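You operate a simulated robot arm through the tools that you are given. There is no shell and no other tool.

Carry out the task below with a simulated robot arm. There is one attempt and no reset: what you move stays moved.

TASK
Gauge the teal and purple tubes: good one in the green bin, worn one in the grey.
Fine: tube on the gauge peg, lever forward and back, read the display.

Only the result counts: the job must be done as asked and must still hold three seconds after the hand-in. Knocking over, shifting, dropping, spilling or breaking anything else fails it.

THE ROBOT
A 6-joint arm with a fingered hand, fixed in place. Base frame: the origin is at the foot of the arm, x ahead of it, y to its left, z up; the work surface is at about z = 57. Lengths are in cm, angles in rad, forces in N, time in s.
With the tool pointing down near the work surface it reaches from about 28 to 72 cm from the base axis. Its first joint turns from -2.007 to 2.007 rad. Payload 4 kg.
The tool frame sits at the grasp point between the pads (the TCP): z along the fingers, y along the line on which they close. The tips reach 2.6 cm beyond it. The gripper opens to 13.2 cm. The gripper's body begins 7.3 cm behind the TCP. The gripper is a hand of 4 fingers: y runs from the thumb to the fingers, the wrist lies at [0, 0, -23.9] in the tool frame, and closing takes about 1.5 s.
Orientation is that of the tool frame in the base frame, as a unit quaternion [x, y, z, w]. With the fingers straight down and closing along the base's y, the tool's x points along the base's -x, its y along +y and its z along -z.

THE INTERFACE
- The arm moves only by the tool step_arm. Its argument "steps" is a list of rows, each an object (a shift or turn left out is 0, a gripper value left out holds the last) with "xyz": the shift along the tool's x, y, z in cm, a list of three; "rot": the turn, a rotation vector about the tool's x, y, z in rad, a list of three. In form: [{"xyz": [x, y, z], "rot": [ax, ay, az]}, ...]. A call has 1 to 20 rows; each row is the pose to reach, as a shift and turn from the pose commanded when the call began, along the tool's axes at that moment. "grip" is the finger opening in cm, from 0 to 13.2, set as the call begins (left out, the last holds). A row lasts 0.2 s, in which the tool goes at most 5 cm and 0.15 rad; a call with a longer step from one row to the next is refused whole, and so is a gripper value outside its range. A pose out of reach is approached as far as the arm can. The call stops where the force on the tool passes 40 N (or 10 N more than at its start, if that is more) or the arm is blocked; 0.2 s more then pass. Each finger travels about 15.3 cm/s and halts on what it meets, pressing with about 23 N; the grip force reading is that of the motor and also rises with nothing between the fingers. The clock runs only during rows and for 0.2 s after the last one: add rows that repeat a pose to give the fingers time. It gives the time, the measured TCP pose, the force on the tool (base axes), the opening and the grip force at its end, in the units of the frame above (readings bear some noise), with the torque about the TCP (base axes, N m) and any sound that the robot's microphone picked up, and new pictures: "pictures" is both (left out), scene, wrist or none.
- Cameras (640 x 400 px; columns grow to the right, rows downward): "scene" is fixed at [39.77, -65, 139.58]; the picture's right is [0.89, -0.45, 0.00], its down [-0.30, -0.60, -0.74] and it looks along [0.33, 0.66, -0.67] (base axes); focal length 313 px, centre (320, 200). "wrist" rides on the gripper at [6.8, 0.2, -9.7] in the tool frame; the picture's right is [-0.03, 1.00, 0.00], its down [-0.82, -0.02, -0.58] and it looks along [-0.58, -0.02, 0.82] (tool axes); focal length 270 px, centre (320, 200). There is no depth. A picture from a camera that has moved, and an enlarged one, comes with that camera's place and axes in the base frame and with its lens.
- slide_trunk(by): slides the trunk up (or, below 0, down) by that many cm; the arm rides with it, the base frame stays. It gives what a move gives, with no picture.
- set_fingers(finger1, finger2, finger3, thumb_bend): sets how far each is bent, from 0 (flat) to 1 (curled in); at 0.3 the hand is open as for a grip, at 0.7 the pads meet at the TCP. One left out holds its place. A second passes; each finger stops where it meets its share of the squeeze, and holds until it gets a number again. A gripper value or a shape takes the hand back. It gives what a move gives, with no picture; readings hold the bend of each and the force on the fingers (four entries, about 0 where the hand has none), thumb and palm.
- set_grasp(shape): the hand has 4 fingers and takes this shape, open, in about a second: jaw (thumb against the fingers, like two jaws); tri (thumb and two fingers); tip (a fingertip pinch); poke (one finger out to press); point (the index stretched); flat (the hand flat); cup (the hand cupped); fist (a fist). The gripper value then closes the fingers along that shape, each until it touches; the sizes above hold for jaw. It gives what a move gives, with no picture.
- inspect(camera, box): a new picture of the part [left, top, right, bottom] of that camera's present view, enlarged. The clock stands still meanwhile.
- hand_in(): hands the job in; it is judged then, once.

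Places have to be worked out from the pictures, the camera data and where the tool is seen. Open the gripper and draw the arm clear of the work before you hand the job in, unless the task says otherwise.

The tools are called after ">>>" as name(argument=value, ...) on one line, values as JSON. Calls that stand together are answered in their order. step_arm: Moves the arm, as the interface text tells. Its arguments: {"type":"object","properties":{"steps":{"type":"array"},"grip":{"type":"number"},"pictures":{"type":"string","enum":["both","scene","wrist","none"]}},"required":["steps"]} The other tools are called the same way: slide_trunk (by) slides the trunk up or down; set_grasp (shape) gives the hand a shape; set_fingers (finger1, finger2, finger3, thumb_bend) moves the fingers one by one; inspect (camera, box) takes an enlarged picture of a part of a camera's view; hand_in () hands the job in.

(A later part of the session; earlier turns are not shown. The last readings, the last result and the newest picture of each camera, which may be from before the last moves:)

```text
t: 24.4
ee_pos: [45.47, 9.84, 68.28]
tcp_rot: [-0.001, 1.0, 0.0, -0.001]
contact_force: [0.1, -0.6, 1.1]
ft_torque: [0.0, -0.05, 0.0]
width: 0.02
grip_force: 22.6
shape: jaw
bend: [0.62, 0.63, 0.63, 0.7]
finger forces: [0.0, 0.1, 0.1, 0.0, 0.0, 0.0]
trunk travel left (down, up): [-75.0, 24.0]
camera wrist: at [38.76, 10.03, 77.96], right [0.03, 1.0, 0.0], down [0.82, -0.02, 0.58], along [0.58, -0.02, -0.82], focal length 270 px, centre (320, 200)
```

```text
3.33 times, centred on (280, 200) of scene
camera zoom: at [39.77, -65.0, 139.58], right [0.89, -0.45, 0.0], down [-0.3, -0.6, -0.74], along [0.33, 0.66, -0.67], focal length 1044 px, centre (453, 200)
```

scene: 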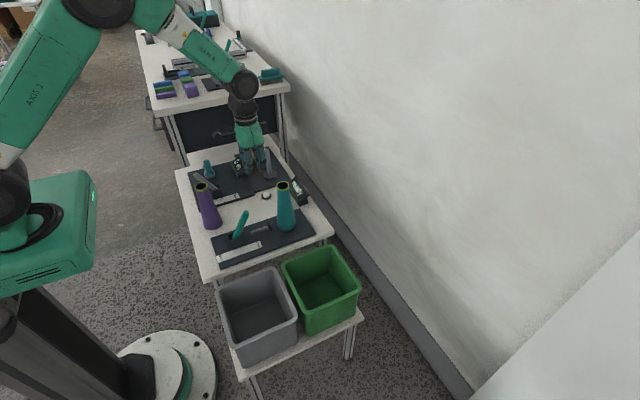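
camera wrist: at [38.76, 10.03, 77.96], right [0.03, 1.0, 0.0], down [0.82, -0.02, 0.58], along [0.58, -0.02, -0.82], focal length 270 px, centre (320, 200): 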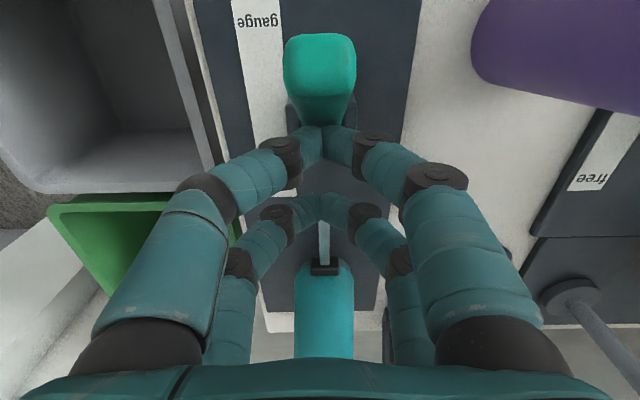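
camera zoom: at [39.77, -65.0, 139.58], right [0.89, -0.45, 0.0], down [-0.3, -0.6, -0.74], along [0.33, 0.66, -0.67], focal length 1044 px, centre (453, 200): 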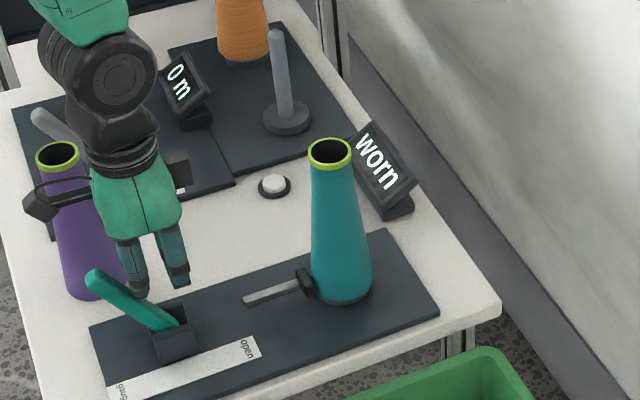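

The display reads "worn" for the teal tube with the lever at "gauge". I raise the hand, pass over to the −x side of the lever and come down to push it back to "open".

>>> step_arm(steps=[{"xyz": [-0.3, 0, -2.5]}, {"xyz": [-0.3, 0, -6]}, {"xyz": [-0.3, 0, -10]}, {"xyz": [1, 0, -11]}, {"xyz": [4.5, 0, -11]}, {"xyz": [8, 0, -11]}, {"xyz": [11, 0, -11]}, {"xyz": [11, 0, -11]}, {"xyz": [11, 0, -11]}])

>>> inspect(camera="scene", box=[200, 140, 340, 270])

```text
t: 26.4
ee_pos: [34.72, 9.92, 79.15]
tcp_rot: [0.001, 1.0, 0.0, 0.0]
contact_force: [0.5, -0.1, -0.4]
ft_torque: [0.03, -0.03, 0.03]
width: 0.01
grip_force: 22.8
shape: jaw
bend: [0.62, 0.63, 0.63, 0.7]
finger forces: [0.0, 0.1, 0.1, 0.0, 0.0, 0.0]
trunk travel left (down, up): [-75.0, 24.0]
camera wrist: at [27.87, 10.03, 88.87], right [0.03, 1.0, 0.0], down [0.82, -0.02, 0.58], along [0.58, -0.02, -0.82], focal length 270 px, centre (320, 200)
```

scene: 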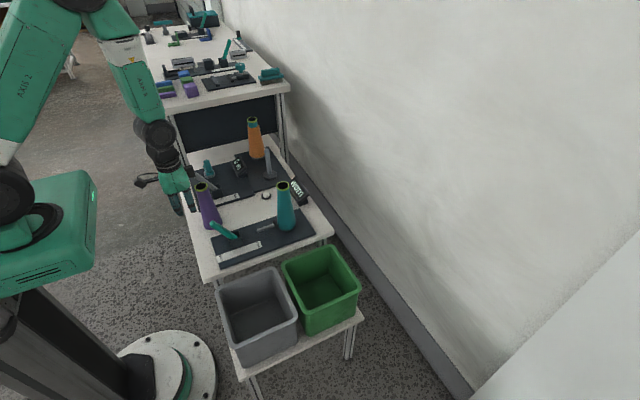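
wrist: 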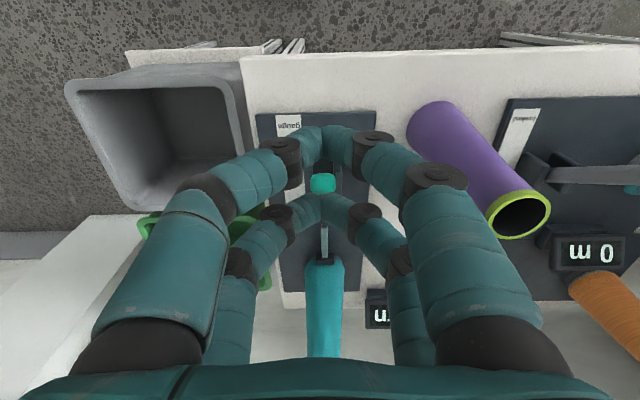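

```text
3.08 times, centred on (270, 205) of scene
camera zoom: at [39.77, -65.0, 139.58], right [0.89, -0.45, 0.0], down [-0.3, -0.6, -0.74], along [0.33, 0.66, -0.67], focal length 963 px, centre (474, 185)
```

zoom: 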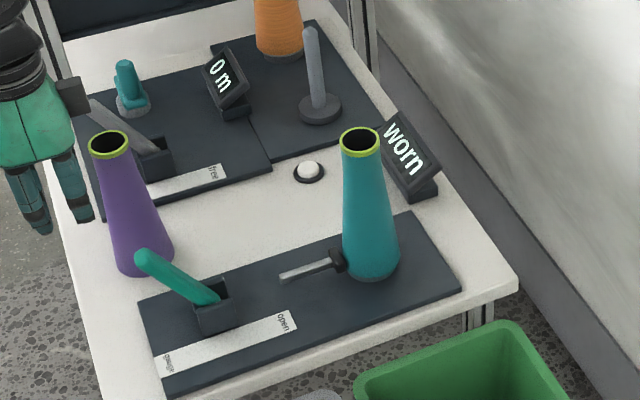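

The lever tip is now near (40, 9.9, 68.5), and my fingers' +x edge is at about x 37.5, still clear. I descend and then push in +x.

>>> step_arm(steps=[{"xyz": [0.5, 0, 3]}, {"xyz": [0.5, 0, 7]}, {"xyz": [0.5, 0, 10]}, {"xyz": [0.5, 0, 12]}, {"xyz": [0.5, 0, 12]}], pictures="wrist")

>>> inspect(camera="scene", box=[180, 140, 320, 270])

```text
t: 27.6
ee_pos: [34.08, 9.85, 67.21]
tcp_rot: [0.0, 1.0, 0.0, -0.001]
contact_force: [-0.3, -0.4, 0.5]
ft_torque: [0.0, 0.01, 0.01]
width: 0.0
grip_force: 23.1
shape: jaw
bend: [0.62, 0.63, 0.63, 0.7]
finger forces: [0.1, 0.1, 0.0, 0.0, 0.0, 0.0]
trunk travel left (down, up): [-75.0, 24.0]
camera wrist: at [27.35, 10.1, 76.92], right [0.03, 1.0, 0.0], down [0.82, -0.02, 0.58], along [0.58, -0.02, -0.82], focal length 270 px, centre (320, 200)
```

wrist: 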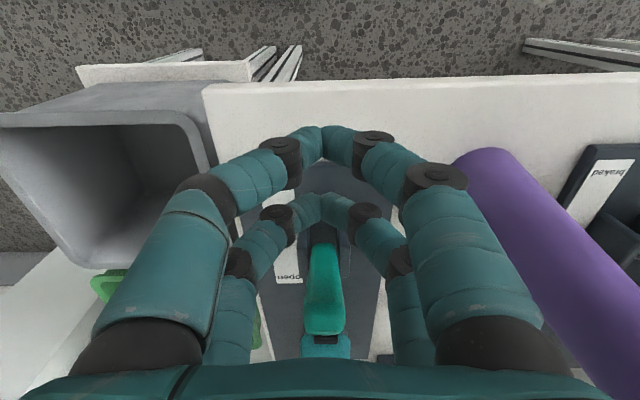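

```text
3.08 times, centred on (250, 205) of scene
camera zoom: at [39.77, -65.0, 139.58], right [0.89, -0.45, 0.0], down [-0.3, -0.6, -0.74], along [0.33, 0.66, -0.67], focal length 963 px, centre (535, 185)
```

zoom: 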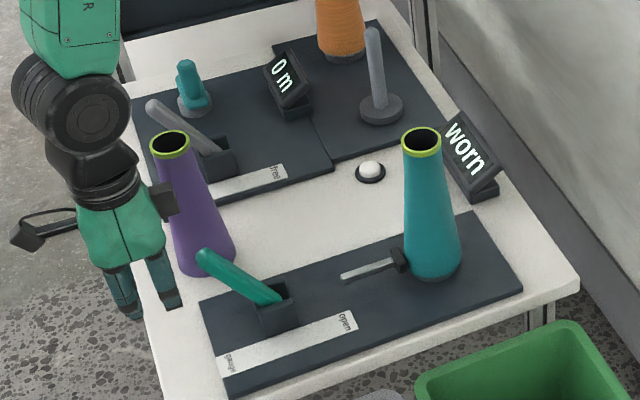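

The fingers are on the −x side of the lever, well clear of the purple tube in y. I push forward in +x steps.

>>> step_arm(steps=[{"xyz": [-1, 0, 0]}, {"xyz": [-2, 0, 0]}, {"xyz": [-3, 0, 0]}, {"xyz": [-4, 0, 0]}, {"xyz": [-5, 0, 0]}, {"xyz": [-6, 0, 0]}, {"xyz": [-7, 0, 0]}, {"xyz": [-8, 0, 0]}, {"xyz": [-8, 0, 0]}], pictures="wrist")

>>> inspect(camera="scene", box=[180, 140, 320, 270])

```text
t: 29.6
ee_pos: [42.18, 9.95, 67.26]
tcp_rot: [0.001, 1.0, 0.0, 0.0]
contact_force: [-2.2, -0.9, 0.7]
ft_torque: [0.02, -0.01, -0.01]
width: 0.02
grip_force: 23.0
shape: jaw
bend: [0.62, 0.63, 0.63, 0.7]
finger forces: [0.0, 0.0, 0.0, 0.0, 0.1, 0.0]
trunk travel left (down, up): [-75.0, 24.0]
camera wrist: at [35.4, 10.08, 76.97], right [0.03, 1.0, 0.0], down [0.82, -0.02, 0.58], along [0.58, -0.01, -0.82], focal length 270 px, centre (320, 200)
```

wrist: 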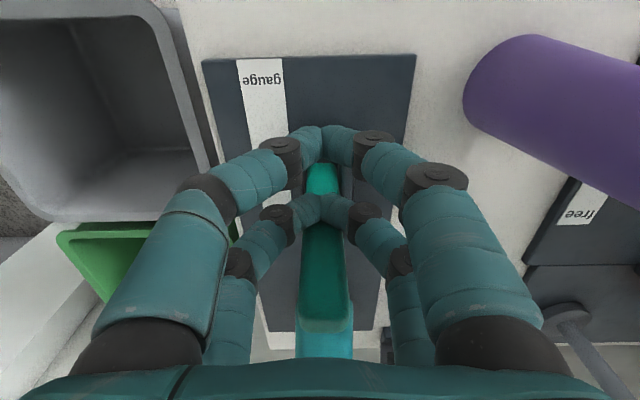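

```text
3.08 times, centred on (250, 205) of scene
camera zoom: at [39.77, -65.0, 139.58], right [0.89, -0.45, 0.0], down [-0.3, -0.6, -0.74], along [0.33, 0.66, -0.67], focal length 963 px, centre (535, 185)
```

zoom: 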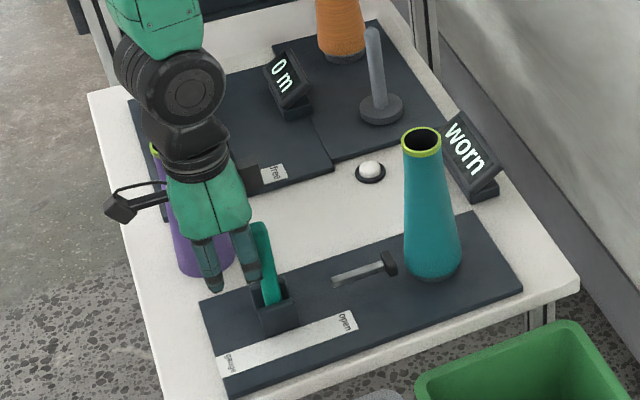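

The lever is about vertical and the plunger is retreating, with the display still reading "worn". I push on to the "open" end.

>>> step_arm(steps=[{"xyz": [-0.8, 0, 0]}, {"xyz": [-1.6, 0, 0]}, {"xyz": [-2.2, 0, 0]}, {"xyz": [-2.6, 0, 0]}, {"xyz": [-2.6, 0, 0]}], pictures="wrist")

>>> inspect(camera="scene", box=[180, 140, 320, 270])

```text
t: 30.8
ee_pos: [44.97, 9.92, 67.3]
tcp_rot: [0.001, 1.0, 0.0, 0.001]
contact_force: [-0.9, -0.7, -0.4]
ft_torque: [0.01, -0.01, 0.02]
width: 0.01
grip_force: 22.8
shape: jaw
bend: [0.62, 0.63, 0.63, 0.7]
finger forces: [0.0, 0.0, 0.0, 0.0, 0.1, 0.1]
trunk travel left (down, up): [-75.0, 24.0]
camera wrist: at [38.1, 10.04, 76.9], right [0.03, 1.0, 0.0], down [0.82, -0.02, 0.58], along [0.58, -0.02, -0.82], focal length 270 px, centre (320, 200)
```

wrist: 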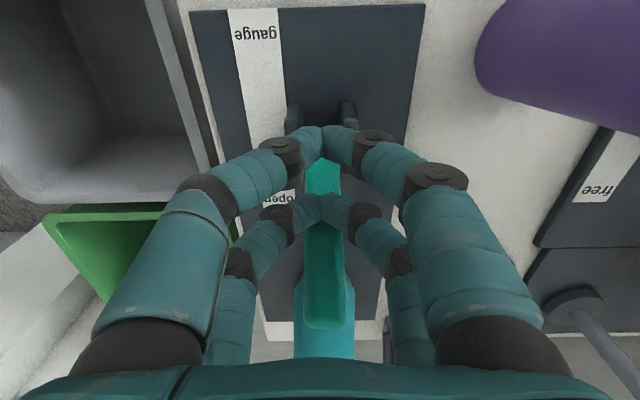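

```text
3.08 times, centred on (250, 205) of scene
camera zoom: at [39.77, -65.0, 139.58], right [0.89, -0.45, 0.0], down [-0.3, -0.6, -0.74], along [0.33, 0.66, -0.67], focal length 963 px, centre (535, 185)
```

zoom: 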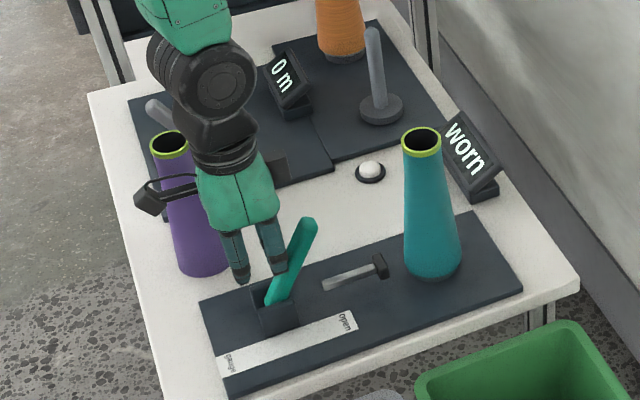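

The lever tip and plunger are back at their starting image positions. I nudge a little more to be sure of "open", then rise.

>>> step_arm(steps=[{"xyz": [-0.3, 0, 0]}, {"xyz": [-0.6, 0, 0]}, {"xyz": [-0.6, 0, 0]}], pictures="none")

>>> inspect(camera="scene", box=[180, 140, 320, 270])

```text
t: 31.6
ee_pos: [45.06, 9.72, 67.32]
tcp_rot: [0.0, 1.0, -0.001, -0.004]
contact_force: [-25.3, 4.7, 8.2]
ft_torque: [0.18, 0.51, 0.2]
width: 0.03
grip_force: 23.0
shape: jaw
bend: [0.62, 0.63, 0.64, 0.7]
finger forces: [0.1, 0.1, 0.0, 0.0, 0.1, 0.1]
trunk travel left (down, up): [-75.0, 24.0]
```

```text
3.08 times, centred on (250, 205) of scene
camera zoom: at [39.77, -65.0, 139.58], right [0.89, -0.45, 0.0], down [-0.3, -0.6, -0.74], along [0.33, 0.66, -0.67], focal length 963 px, centre (535, 185)
```

zoom: 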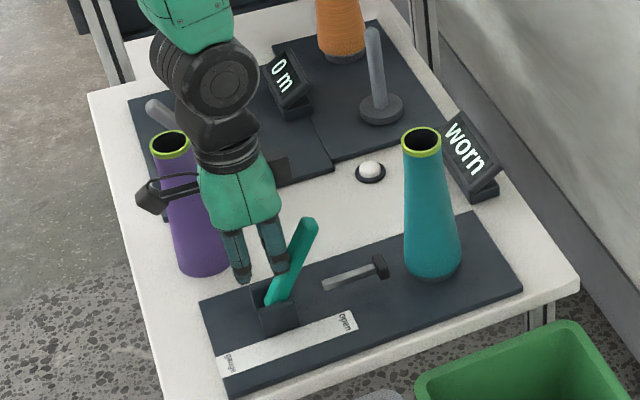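

The force shows the lever at its "open" end stop, and the reading stays "worn". I back off, rise and move above the teal tube on the peg with the hand opened.

>>> step_arm(steps=[{"xyz": [0.7, 0, 0]}, {"xyz": [1, 0, -2.5]}, {"xyz": [1, 0, -6.5]}, {"xyz": [1, 0, -10.5]}, {"xyz": [1, 0, -14.5]}, {"xyz": [1, 0, -18.5]}, {"xyz": [-2, 0, -21]}, {"xyz": [-6, 0, -22]}, {"xyz": [-10, 0, -22]}, {"xyz": [-14, 0, -22]}, {"xyz": [-17, 0, -22]}, {"xyz": [-18.7, 0.1, -22]}, {"xyz": [-18.7, 0.1, -22]}], pictures="none")

>>> step_arm(steps=[{"xyz": [0, 0, 0]}, {"xyz": [0, 0, 0]}, {"xyz": [0, 0, 0]}, {"xyz": [0, 0, 0]}], grip=9)

```text
t: 34.4
ee_pos: [64.11, 10.12, 89.4]
tcp_rot: [0.0, 1.0, 0.0, 0.0]
contact_force: [0.1, 0.1, 0.1]
ft_torque: [-0.01, 0.01, -0.02]
width: 0.0
grip_force: 23.2
shape: jaw
bend: [0.62, 0.63, 0.63, 0.7]
finger forces: [0.1, 0.0, 0.0, 0.1, 0.1, 0.0]
trunk travel left (down, up): [-75.0, 24.0]
```

```text
t: 35.4
ee_pos: [64.01, 10.19, 89.39]
tcp_rot: [0.0, 1.0, 0.0, -0.001]
contact_force: [-0.2, 0.4, 0.3]
ft_torque: [0.0, -0.01, -0.04]
width: 8.96
grip_force: 0.1
shape: jaw
bend: [0.69, 0.69, 0.69, 0.6]
finger forces: [0.1, 0.0, 0.1, 0.0, 0.0, 0.0]
trunk travel left (down, up): [-75.0, 24.0]
camera wrist: at [57.26, 10.32, 99.05], right [0.03, 1.0, 0.0], down [0.82, -0.02, 0.58], along [0.58, -0.02, -0.82], focal length 270 px, centre (320, 200)
```

scene: 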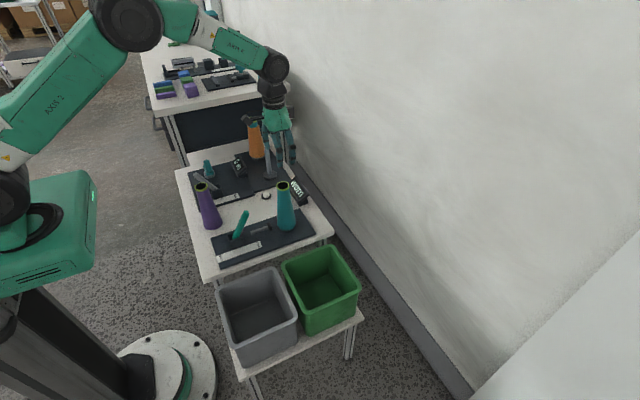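
wrist: 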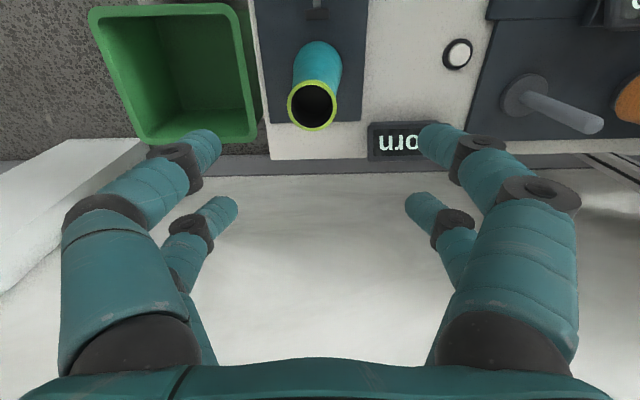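

The rim is at about (64, 9.45), so I shift −0.7 in y and descend around it.

>>> step_arm(steps=[{"xyz": [0, -0.7, 1]}, {"xyz": [0, -0.7, 5]}, {"xyz": [0, -0.7, 9]}, {"xyz": [0, -0.7, 11]}, {"xyz": [0, -0.7, 11]}], pictures="wrist")

```text
t: 36.6
ee_pos: [64.06, 9.2, 78.25]
tcp_rot: [0.0, 1.0, 0.0, 0.0]
contact_force: [0.5, -0.2, -0.4]
ft_torque: [0.01, -0.03, -0.04]
width: 8.99
grip_force: 0.1
shape: jaw
bend: [0.69, 0.69, 0.69, 0.6]
finger forces: [0.1, 0.0, 0.0, 0.0, 0.1, 0.0]
trunk travel left (down, up): [-75.0, 24.0]
camera wrist: at [57.22, 9.25, 87.91], right [0.03, 1.0, 0.0], down [0.82, -0.02, 0.58], along [0.58, -0.02, -0.82], focal length 270 px, centre (320, 200)
```

wrist: 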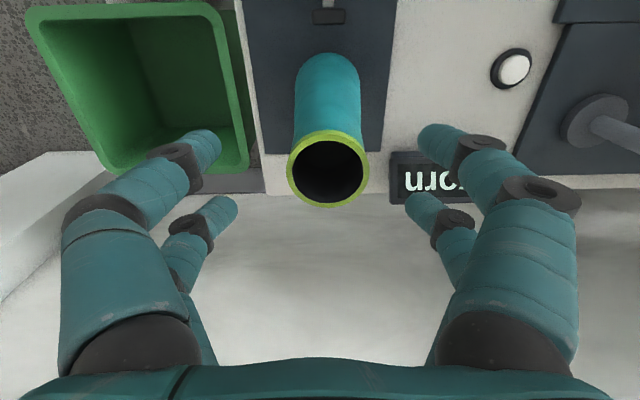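

The rim is about 0.4 cm to +y now. I correct, go down to the grip height and close.

>>> step_arm(steps=[{"xyz": [0, 0.35, 2.5]}, {"xyz": [0, 0.35, 5]}, {"xyz": [0, 0.35, 6]}, {"xyz": [0, 0.35, 6]}], pictures="none")

>>> step_arm(steps=[{"xyz": [0, 0, 0]}, {"xyz": [0, 0, 0]}, {"xyz": [0, 0, 0]}, {"xyz": [0, 0, 0]}, {"xyz": [0, 0, 0]}, {"xyz": [0, 0, 0]}, {"xyz": [0, 0, 0]}, {"xyz": [0, 0, 0]}], grip=0)

```text
t: 37.6
ee_pos: [64.03, 9.56, 72.22]
tcp_rot: [-0.001, 1.0, 0.0, 0.0]
contact_force: [0.9, 0.1, 0.5]
ft_torque: [-0.02, 0.01, 0.02]
width: 8.97
grip_force: 0.1
shape: jaw
bend: [0.69, 0.69, 0.69, 0.6]
finger forces: [0.0, 0.1, 0.1, 0.0, 0.0, 0.0]
trunk travel left (down, up): [-75.0, 24.0]
```

```text
t: 39.4
ee_pos: [64.18, 9.6, 72.21]
tcp_rot: [0.0, 1.0, 0.0, 0.0]
contact_force: [0.2, -0.2, -1.7]
ft_torque: [0.04, 0.0, 0.08]
width: 2.65
grip_force: 23.3
shape: jaw
bend: [0.73, 0.73, 0.73, 0.7]
finger forces: [21.6, 20.4, 20.4, 0.0, 19.9, 0.0]
trunk travel left (down, up): [-75.0, 24.0]
camera wrist: at [57.29, 9.75, 81.96], right [0.03, 1.0, 0.0], down [0.82, -0.02, 0.58], along [0.58, -0.02, -0.82], focal length 270 px, centre (320, 200)
```

scene: 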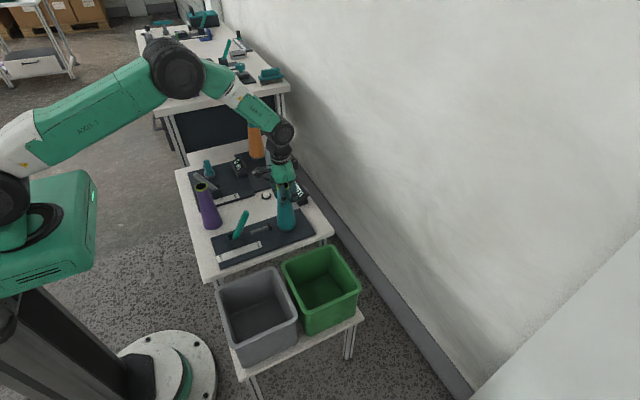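
wrist: 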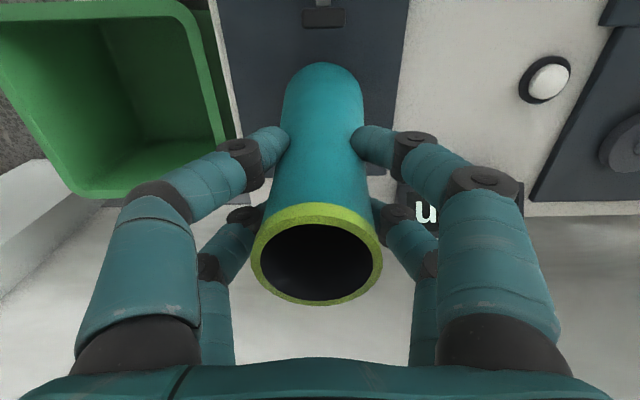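

The tube is gripped again. I lift it straight off the peg.

>>> step_arm(steps=[{"xyz": [0, 0, -1.5]}, {"xyz": [0, 0, -4]}, {"xyz": [0, 0, -7]}, {"xyz": [0, 0, -10]}, {"xyz": [0, 0, -13]}, {"xyz": [0, 0, -16]}, {"xyz": [0, 0, -18.5]}, {"xyz": [0, 0, -19]}, {"xyz": [0, 0, -19]}])

>>> inspect(camera="scene", box=[200, 140, 340, 270])

>>> inspect(camera="scene", box=[200, 230, 380, 400])

```text
t: 41.4
ee_pos: [64.28, 9.68, 91.29]
tcp_rot: [0.0, 1.0, 0.0, -0.001]
contact_force: [0.0, -0.2, -0.5]
ft_torque: [-0.02, -0.02, 0.0]
width: 2.62
grip_force: 23.3
shape: jaw
bend: [0.73, 0.73, 0.73, 0.7]
finger forces: [22.0, 21.3, 20.7, 0.1, 20.6, 0.1]
trunk travel left (down, up): [-75.0, 24.0]
camera wrist: at [57.29, 9.76, 100.99], right [0.03, 1.0, 0.0], down [0.82, -0.02, 0.58], along [0.58, -0.02, -0.82], focal length 270 px, centre (320, 200)
```

scene: 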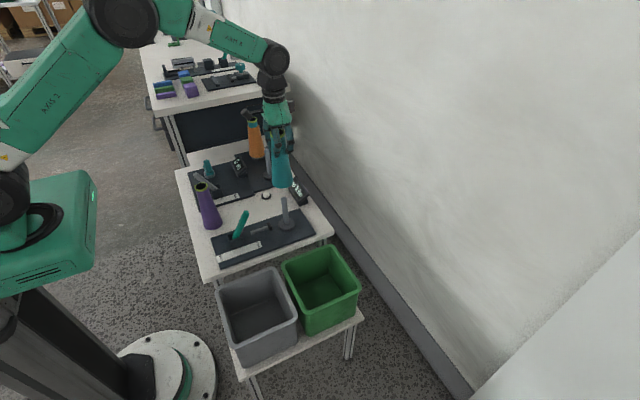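
wrist: 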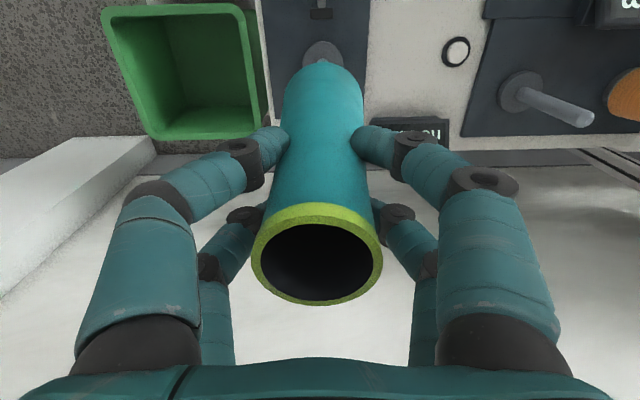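

```text
3.08 times, centred on (270, 205) of scene
camera zoom: at [39.77, -65.0, 139.58], right [0.89, -0.45, 0.0], down [-0.3, -0.6, -0.74], along [0.33, 0.66, -0.67], focal length 963 px, centre (474, 185)
```

zoom: 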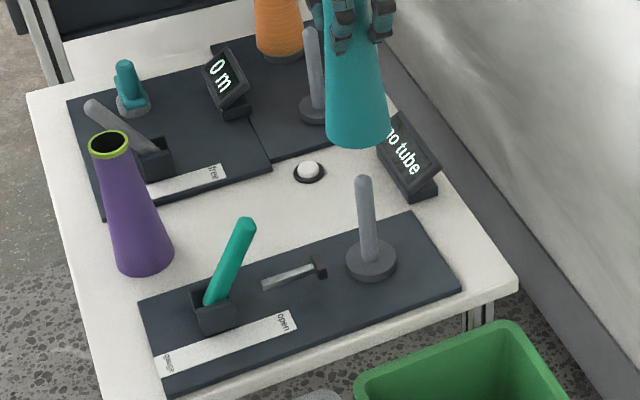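

```text
2.35 times, centred on (290, 315) of scene
camera zoom: at [39.77, -65.0, 139.58], right [0.89, -0.45, 0.0], down [-0.3, -0.6, -0.74], along [0.33, 0.66, -0.67], focal length 737 px, centre (391, -71)
```

zoom: 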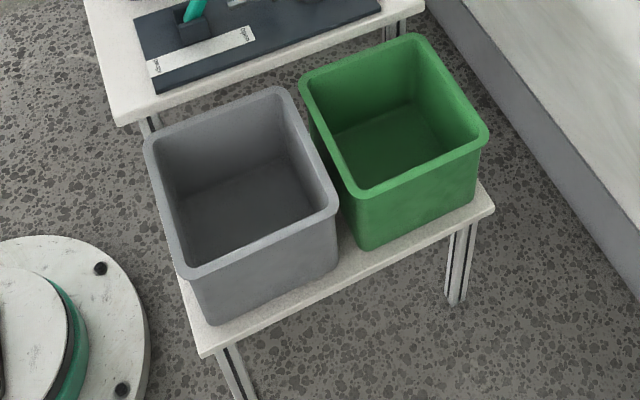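

The tube is off the peg and the display is back to "no tube". The grey bin's rim centre is about (44.8, −12.1) with the rim near z 52 and the floor near z 37, so I carry the teal tube above it.

>>> step_arm(steps=[{"xyz": [1, -2, 0]}, {"xyz": [3.5, -5, 0]}, {"xyz": [6.5, -8, 0]}, {"xyz": [9.3, -11, 0]}, {"xyz": [12, -14, 0]}, {"xyz": [15, -17, 0]}, {"xyz": [17.5, -20, 0]}, {"xyz": [19.3, -21.8, 0]}, {"xyz": [19.3, -21.8, 0]}, {"xyz": [19.3, -21.8, 0]}])

>>> inspect(camera="scene", box=[200, 170, 400, 400])

```text
t: 43.6
ee_pos: [44.82, -12.2, 91.36]
tcp_rot: [0.0, 1.0, 0.0, 0.0]
contact_force: [1.0, 0.0, -0.3]
ft_torque: [0.0, 0.02, -0.01]
width: 2.6
grip_force: 23.6
shape: jaw
bend: [0.73, 0.73, 0.73, 0.7]
finger forces: [21.8, 21.8, 21.0, 0.0, 20.9, 0.1]
trunk travel left (down, up): [-75.0, 24.0]
camera wrist: at [38.02, -12.12, 101.03], right [0.03, 1.0, 0.0], down [0.82, -0.02, 0.58], along [0.58, -0.02, -0.82], focal length 270 px, centre (320, 200)
```

scene: 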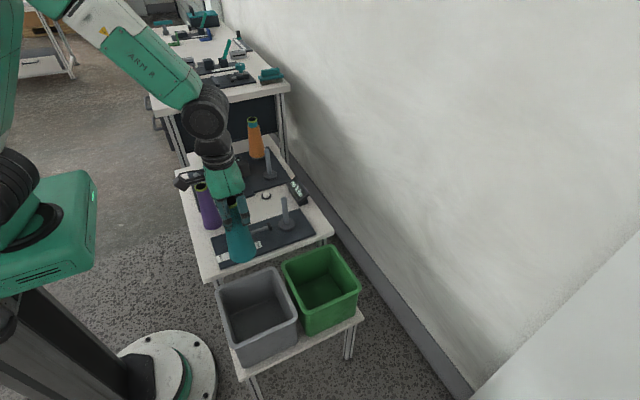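
wrist: 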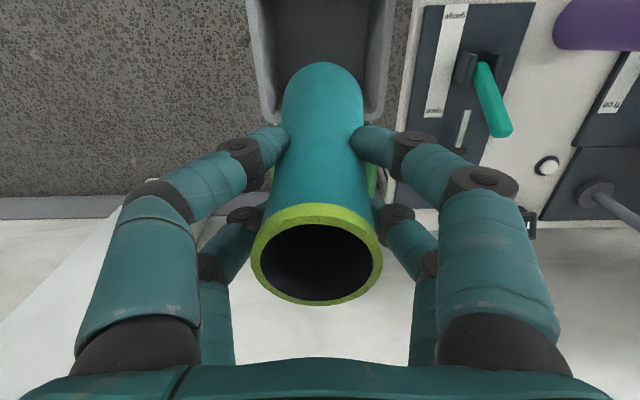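

```text
1.74 times, centred on (300, 285) of scene
camera zoom: at [39.77, -65.0, 139.58], right [0.89, -0.45, 0.0], down [-0.3, -0.6, -0.74], along [0.33, 0.66, -0.67], focal length 544 px, centre (355, 52)
```

zoom: 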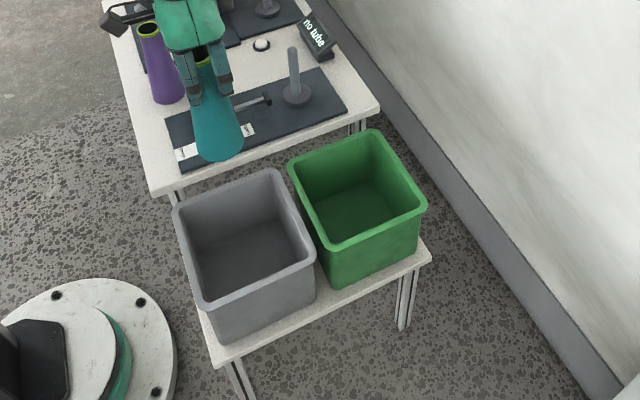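

The tube drops along a line to the middle of the grey bin. I lower it to just above the rim and check.

>>> step_arm(steps=[{"xyz": [0, 0, 3]}, {"xyz": [0, 0, 7]}, {"xyz": [0, 0, 11]}, {"xyz": [0, 0, 15]}, {"xyz": [0, 0, 19]}, {"xyz": [0, 0, 22]}, {"xyz": [0, 0, 23]}, {"xyz": [0, 0, 23]}])

>>> inspect(camera="scene", box=[200, 170, 400, 400])

```text
t: 45.4
ee_pos: [44.8, -12.31, 68.27]
tcp_rot: [-0.001, 1.0, 0.0, 0.001]
contact_force: [-0.5, 0.3, 0.3]
ft_torque: [0.01, -0.01, 0.0]
width: 2.61
grip_force: 22.5
shape: jaw
bend: [0.73, 0.73, 0.73, 0.7]
finger forces: [22.2, 21.9, 21.4, 0.0, 21.2, 0.1]
trunk travel left (down, up): [-75.0, 24.0]
camera wrist: at [38.03, -12.08, 77.89], right [0.03, 1.0, 0.0], down [0.82, -0.02, 0.58], along [0.58, -0.02, -0.82], focal length 270 px, centre (320, 200)
```

scene: 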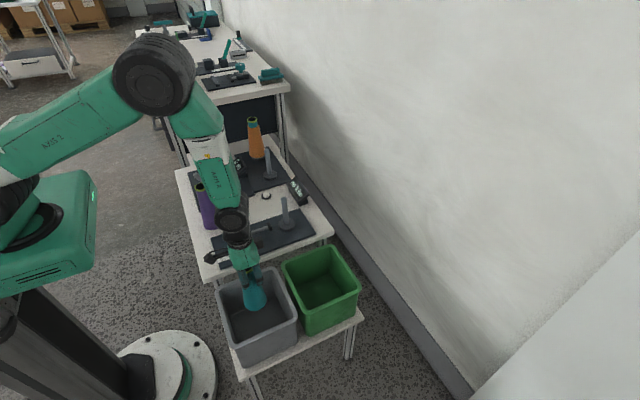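
wrist: 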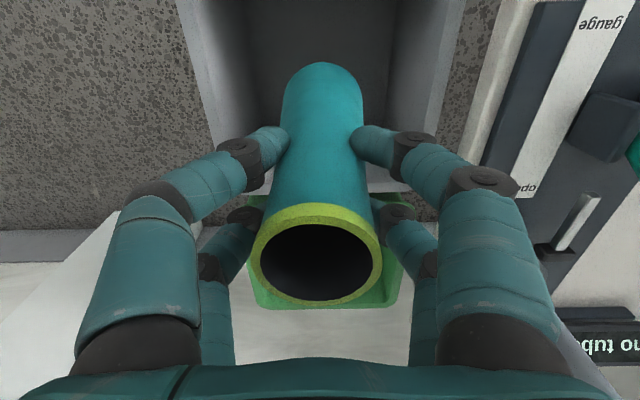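

```text
1.74 times, centred on (300, 285) of scene
camera zoom: at [39.77, -65.0, 139.58], right [0.89, -0.45, 0.0], down [-0.3, -0.6, -0.74], along [0.33, 0.66, -0.67], focal length 544 px, centre (355, 52)
```

zoom: 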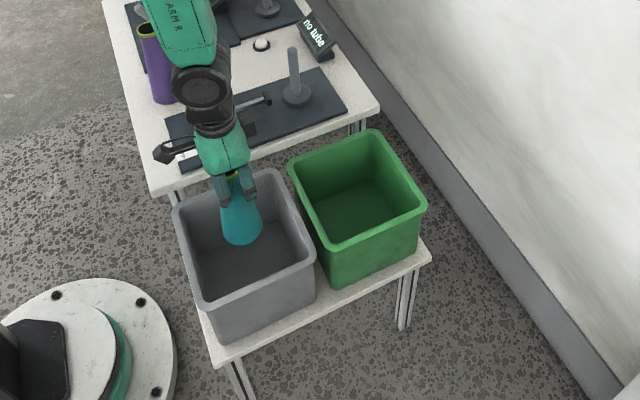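

The tube is centred in the grey bin opening. I lower it inside in stages toward the floor.

>>> step_arm(steps=[{"xyz": [0, 0, 3]}, {"xyz": [0, 0, 6.5]}, {"xyz": [0, 0, 10]}, {"xyz": [0, 0, 13]}, {"xyz": [0, 0, 14.5]}, {"xyz": [0, 0, 14.5]}])

>>> inspect(camera="scene", box=[200, 200, 360, 400])

```text
t: 46.8
ee_pos: [44.82, -12.12, 53.82]
tcp_rot: [0.0, 1.0, 0.001, 0.0]
contact_force: [0.5, -0.4, 0.1]
ft_torque: [0.01, 0.0, 0.02]
width: 2.62
grip_force: 23.3
shape: jaw
bend: [0.73, 0.73, 0.73, 0.7]
finger forces: [22.1, 22.0, 21.3, 0.1, 21.3, 0.1]
trunk travel left (down, up): [-75.0, 24.0]
camera wrist: at [37.99, -11.88, 63.44], right [0.03, 1.0, 0.0], down [0.82, -0.02, 0.58], along [0.58, -0.02, -0.82], focal length 270 px, centre (320, 200)
```

scene: 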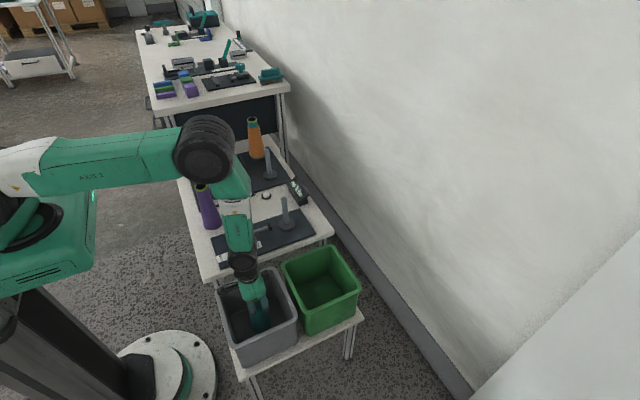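
wrist: 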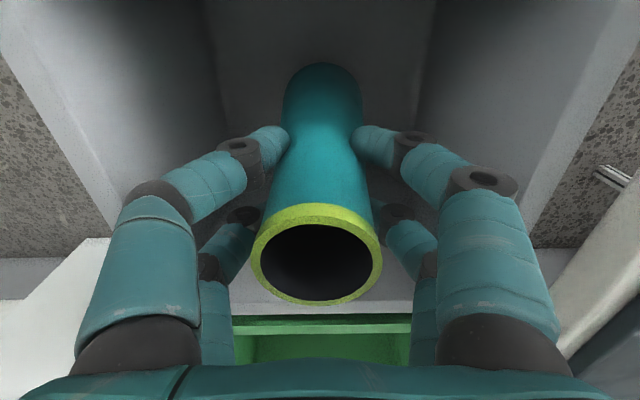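

```text
2.00 times, centred on (280, 300) of scene
camera zoom: at [39.77, -65.0, 139.58], right [0.89, -0.45, 0.0], down [-0.3, -0.6, -0.74], along [0.33, 0.66, -0.67], focal length 626 px, centre (400, 0)
```

zoom: 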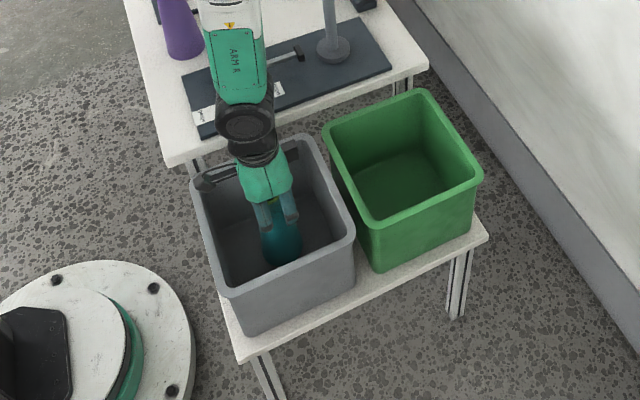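

There is no contact yet, and the hand's body is above the rim. I lower in small steps to feel for the floor.

>>> step_arm(steps=[{"xyz": [0, 0, 0.8]}, {"xyz": [0, 0, 1.6]}, {"xyz": [0, 0, 2.2]}, {"xyz": [0, 0, 2.8]}, {"xyz": [0, 0, 2.8]}], pictures="none")

```text
t: 48.0
ee_pos: [44.7, -12.17, 51.0]
tcp_rot: [0.001, 1.0, 0.0, 0.0]
contact_force: [0.8, -0.6, -0.3]
ft_torque: [0.02, 0.02, 0.02]
width: 2.58
grip_force: 22.8
shape: jaw
bend: [0.73, 0.73, 0.73, 0.7]
finger forces: [22.1, 22.0, 21.3, 0.1, 21.3, 0.0]
trunk travel left (down, up): [-75.0, 24.0]
```

There is still no contact at z 51. I keep lowering in fine steps.

>>> step_arm(steps=[{"xyz": [0, 0, 0.4]}, {"xyz": [0, 0, 0.8]}, {"xyz": [0, 0, 1.2]}, {"xyz": [0, 0, 1.2]}])

```text
t: 49.1
ee_pos: [44.89, -12.16, 50.11]
tcp_rot: [0.001, 1.0, -0.002, 0.001]
contact_force: [-4.2, 5.3, 30.5]
ft_torque: [0.13, 0.16, -0.02]
width: 2.76
grip_force: 23.1
shape: jaw
bend: [0.74, 0.73, 0.74, 0.71]
finger forces: [29.6, 27.5, 23.1, 0.0, 26.4, 0.1]
trunk travel left (down, up): [-75.0, 24.0]
stopped in row 4: the force on the tool passed its limit at 41 N (the readings are from after the stop); the commanded pose is now the measured one
camera wrist: at [38.01, -11.98, 59.75], right [0.02, 1.0, 0.0], down [0.81, -0.02, 0.58], along [0.58, -0.02, -0.81], focal length 270 px, centre (320, 200)
```

scene: 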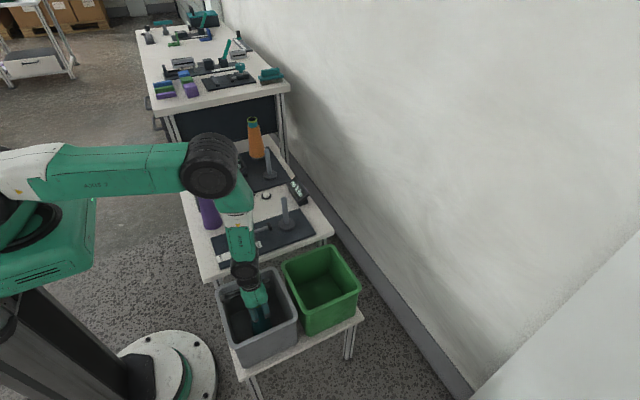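
wrist: 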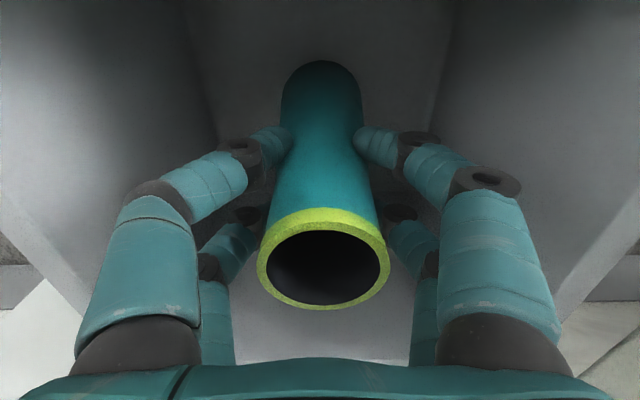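

The tube reached the bin floor. I ease up 0.3 cm to relieve the pressure, then open the hand gently.

>>> step_arm(steps=[{"xyz": [0, 0, -0.2]}, {"xyz": [0, 0, -0.35]}, {"xyz": [0, 0, -0.35]}], pictures="none")

>>> step_arm(steps=[{"xyz": [0, 0, 0]}, {"xyz": [0, 0, 0]}, {"xyz": [0, 0, 0]}, {"xyz": [0, 0, 0]}, {"xyz": [0, 0, 0]}], grip=7)

```text
t: 49.9
ee_pos: [44.79, -12.13, 50.16]
tcp_rot: [0.001, 1.0, 0.0, 0.002]
contact_force: [0.8, 1.7, 4.3]
ft_torque: [0.07, 0.08, 0.01]
width: 2.7
grip_force: 23.0
shape: jaw
bend: [0.74, 0.73, 0.74, 0.71]
finger forces: [25.1, 24.4, 22.3, 0.0, 23.3, 0.0]
trunk travel left (down, up): [-75.0, 24.0]
```

```text
t: 51.1
ee_pos: [44.83, -12.24, 50.2]
tcp_rot: [0.0, 1.0, 0.0, 0.001]
contact_force: [-0.2, 0.6, -0.6]
ft_torque: [0.03, 0.01, 0.01]
width: 6.91
grip_force: 0.2
shape: jaw
bend: [0.72, 0.72, 0.72, 0.7]
finger forces: [0.0, 0.0, 0.0, 0.0, 0.0, 0.0]
trunk travel left (down, up): [-75.0, 24.0]
camera wrist: at [38.04, -12.05, 59.91], right [0.03, 1.0, 0.0], down [0.81, -0.02, 0.58], along [0.58, -0.02, -0.81], focal length 270 px, centre (320, 200)
```

scene: 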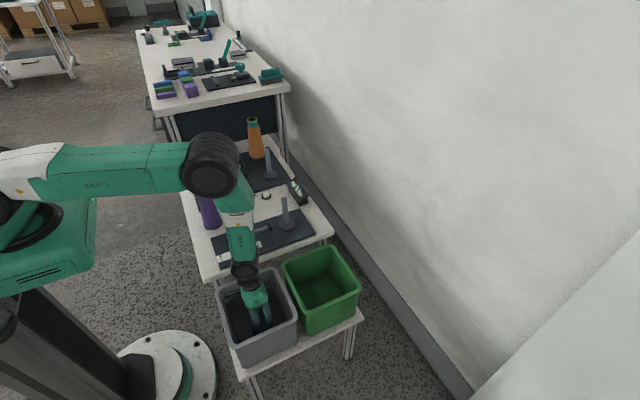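
wrist: 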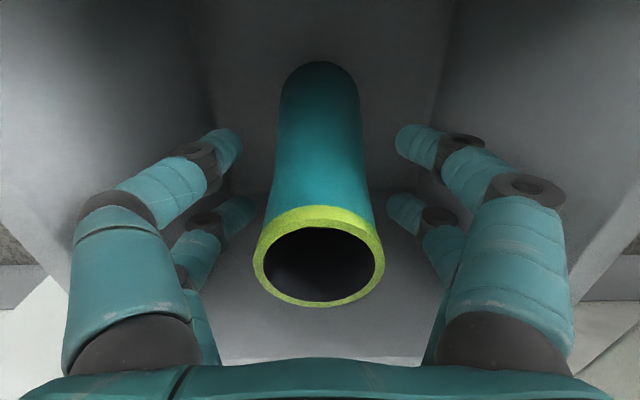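

The teal tube is released and stands upright in the grey bin, with the fingers clear of it on both sides. I raise straight up.

>>> step_arm(steps=[{"xyz": [0, 0, -2]}, {"xyz": [0, 0, -5]}, {"xyz": [0, 0, -9]}, {"xyz": [0, 0, -13]}, {"xyz": [0, 0, -17]}, {"xyz": [0, 0, -21]}, {"xyz": [0, 0, -25]}, {"xyz": [0, 0, -29]}, {"xyz": [0, 0, -33]}, {"xyz": [0, 0, -37]}, {"xyz": [0, 0, -40]}, {"xyz": [0, 0, -40]}])

>>> inspect(camera="scene", box=[180, 140, 380, 400])

```text
t: 53.7
ee_pos: [44.87, -11.91, 90.13]
tcp_rot: [0.0, 1.0, -0.001, 0.001]
contact_force: [-0.2, -0.2, 0.3]
ft_torque: [0.03, -0.04, -0.02]
width: 6.95
grip_force: 0.1
shape: jaw
bend: [0.72, 0.72, 0.72, 0.7]
finger forces: [0.0, 0.0, 0.1, 0.0, 0.1, 0.0]
trunk travel left (down, up): [-75.0, 24.0]
camera wrist: at [38.05, -11.8, 99.81], right [0.03, 1.0, 0.0], down [0.81, -0.02, 0.58], along [0.58, -0.02, -0.82], focal length 270 px, centre (320, 200)
```

scene: 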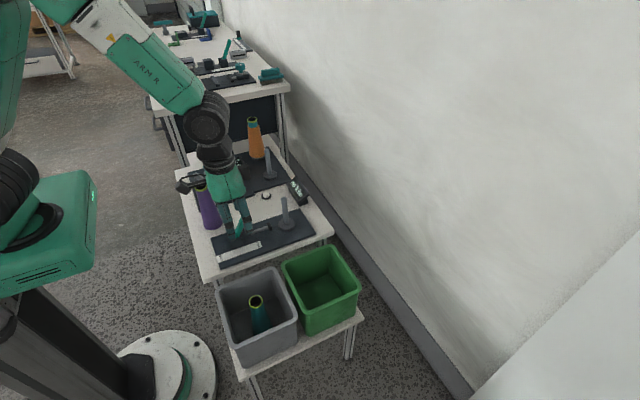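
wrist: 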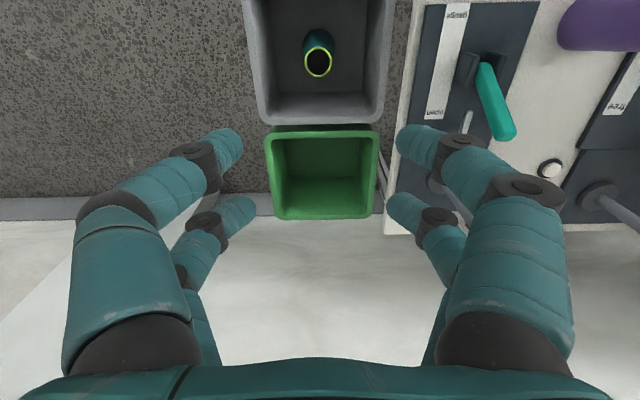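

```text
1.54 times, centred on (280, 270) of scene
camera zoom: at [39.77, -65.0, 139.58], right [0.89, -0.45, 0.0], down [-0.3, -0.6, -0.74], along [0.33, 0.66, -0.67], focal length 482 px, centre (382, 92)
```

zoom: 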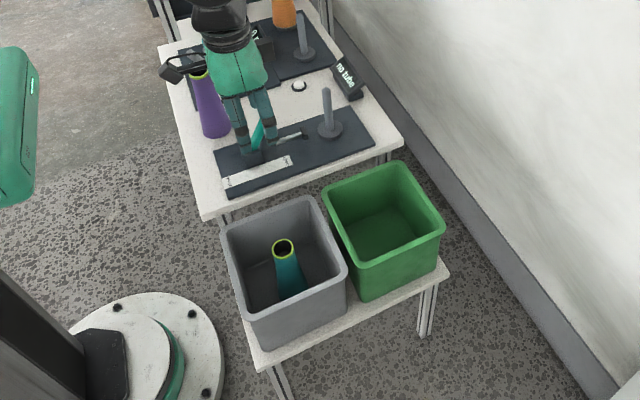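

The teal tube stands in the grey bin and nothing else has moved. The green bin's rim centre is about (66.5, −12). I go above the purple tube next.

>>> step_arm(steps=[{"xyz": [0.5, 3, 0]}, {"xyz": [1, 7, 0]}, {"xyz": [1.5, 11.5, 0]}, {"xyz": [2, 16, 0]}, {"xyz": [2.5, 20.5, 0]}, {"xyz": [3, 25, 0]}, {"xyz": [3.5, 29.5, 0]}, {"xyz": [4, 33.5, 0]}, {"xyz": [4.4, 35.7, 0]}, {"xyz": [4.4, 35.7, 0]}, {"xyz": [4.4, 35.7, 0]}], grip=9)

```text
t: 56.1
ee_pos: [40.42, 23.74, 90.31]
tcp_rot: [-0.001, 1.0, 0.0, 0.001]
contact_force: [0.3, 0.5, -0.2]
ft_torque: [-0.02, -0.03, 0.0]
width: 8.97
grip_force: 0.1
shape: jaw
bend: [0.69, 0.69, 0.69, 0.6]
finger forces: [0.0, 0.0, 0.1, 0.0, 0.0, 0.1]
trunk travel left (down, up): [-75.0, 24.0]
camera wrist: at [33.69, 23.9, 100.05], right [0.03, 1.0, 0.0], down [0.81, -0.02, 0.58], along [0.58, -0.02, -0.82], focal length 270 px, centre (320, 200)
```

scene: 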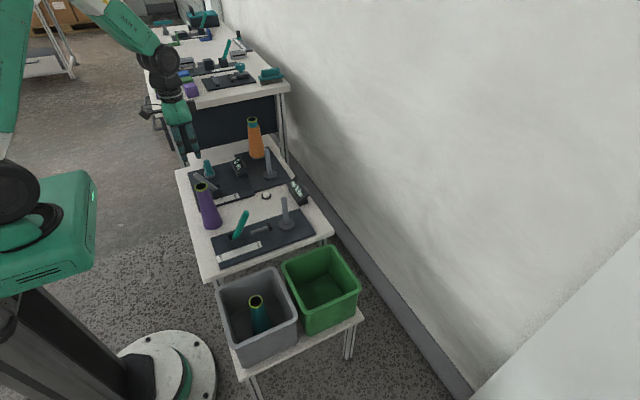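
wrist: 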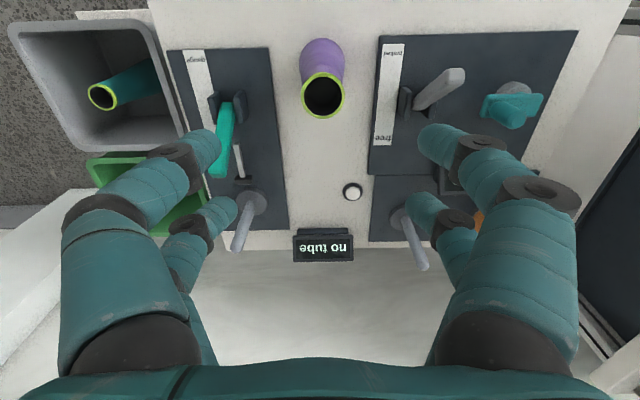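

The purple rim is centred at about (40.2, 23.95), right under the hand, and the other station's lever at y≥36 stays clear. I descend to straddle the rim.

>>> step_arm(steps=[{"xyz": [0.15, 0.2, 3]}, {"xyz": [0.15, 0.2, 7]}, {"xyz": [0.15, 0.2, 11]}, {"xyz": [0.15, 0.2, 14]}, {"xyz": [0.15, 0.2, 14]}])

```text
t: 57.3
ee_pos: [40.28, 23.72, 76.22]
tcp_rot: [0.0, 1.0, 0.0, 0.002]
contact_force: [-0.2, -0.4, 0.8]
ft_torque: [0.02, 0.02, -0.03]
width: 8.96
grip_force: 0.0
shape: jaw
bend: [0.69, 0.69, 0.69, 0.6]
finger forces: [0.1, 0.0, 0.0, 0.0, 0.0, 0.0]
trunk travel left (down, up): [-75.0, 24.0]
camera wrist: at [33.45, 23.99, 85.87], right [0.03, 1.0, 0.0], down [0.81, -0.02, 0.58], along [0.58, -0.02, -0.81], focal length 270 px, centre (320, 200)
```

scene: 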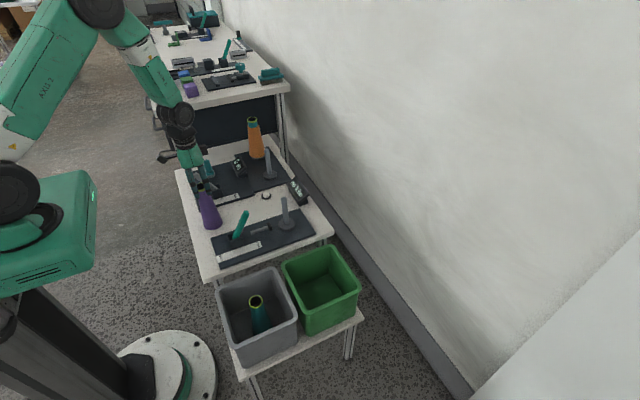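
wrist: 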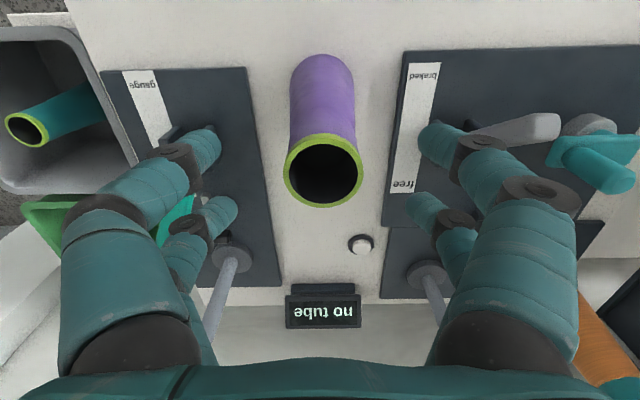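

The purple rim is centred between the fingers. I go down 6 cm and close.

>>> step_arm(steps=[{"xyz": [0, 0.1, 2.5]}, {"xyz": [0, 0.1, 5]}, {"xyz": [0, 0.1, 6]}, {"xyz": [0, 0.1, 6]}], pictures="none")

>>> step_arm(steps=[{"xyz": [0, 0, 0]}, {"xyz": [0, 0, 0]}, {"xyz": [0, 0, 0]}, {"xyz": [0, 0, 0]}, {"xyz": [0, 0, 0]}, {"xyz": [0, 0, 0]}, {"xyz": [0, 0, 0]}, {"xyz": [0, 0, 0]}], grip=0)

```text
t: 58.3
ee_pos: [40.39, 23.88, 70.27]
tcp_rot: [0.0, 1.0, 0.0, 0.001]
contact_force: [0.3, 0.4, 0.5]
ft_torque: [0.01, 0.0, 0.01]
width: 8.98
grip_force: 0.0
shape: jaw
bend: [0.69, 0.69, 0.69, 0.6]
finger forces: [0.0, 0.1, 0.0, 0.0, 0.0, 0.0]
trunk travel left (down, up): [-75.0, 24.0]
```

```text
t: 60.1
ee_pos: [40.21, 23.98, 70.25]
tcp_rot: [0.0, 1.0, 0.0, 0.001]
contact_force: [-0.5, 0.8, 0.5]
ft_torque: [0.01, 0.0, 0.01]
width: 2.49
grip_force: 23.1
shape: jaw
bend: [0.73, 0.73, 0.73, 0.7]
finger forces: [21.1, 21.3, 19.7, 0.0, 20.6, 0.1]
trunk travel left (down, up): [-75.0, 24.0]
camera wrist: at [33.41, 24.11, 79.92], right [0.03, 1.0, 0.0], down [0.81, -0.02, 0.58], along [0.58, -0.02, -0.81], focal length 270 px, centre (320, 200)
```

scene: 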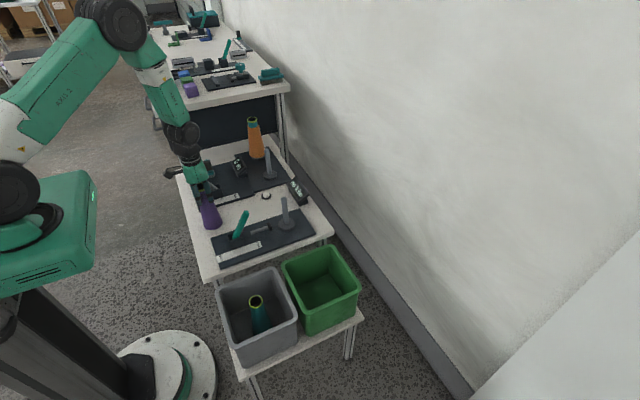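
wrist: 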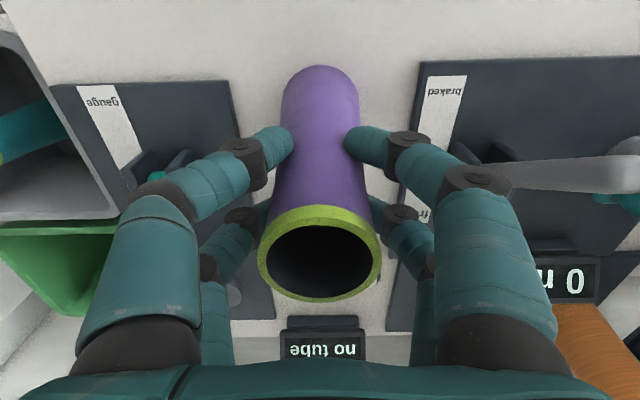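

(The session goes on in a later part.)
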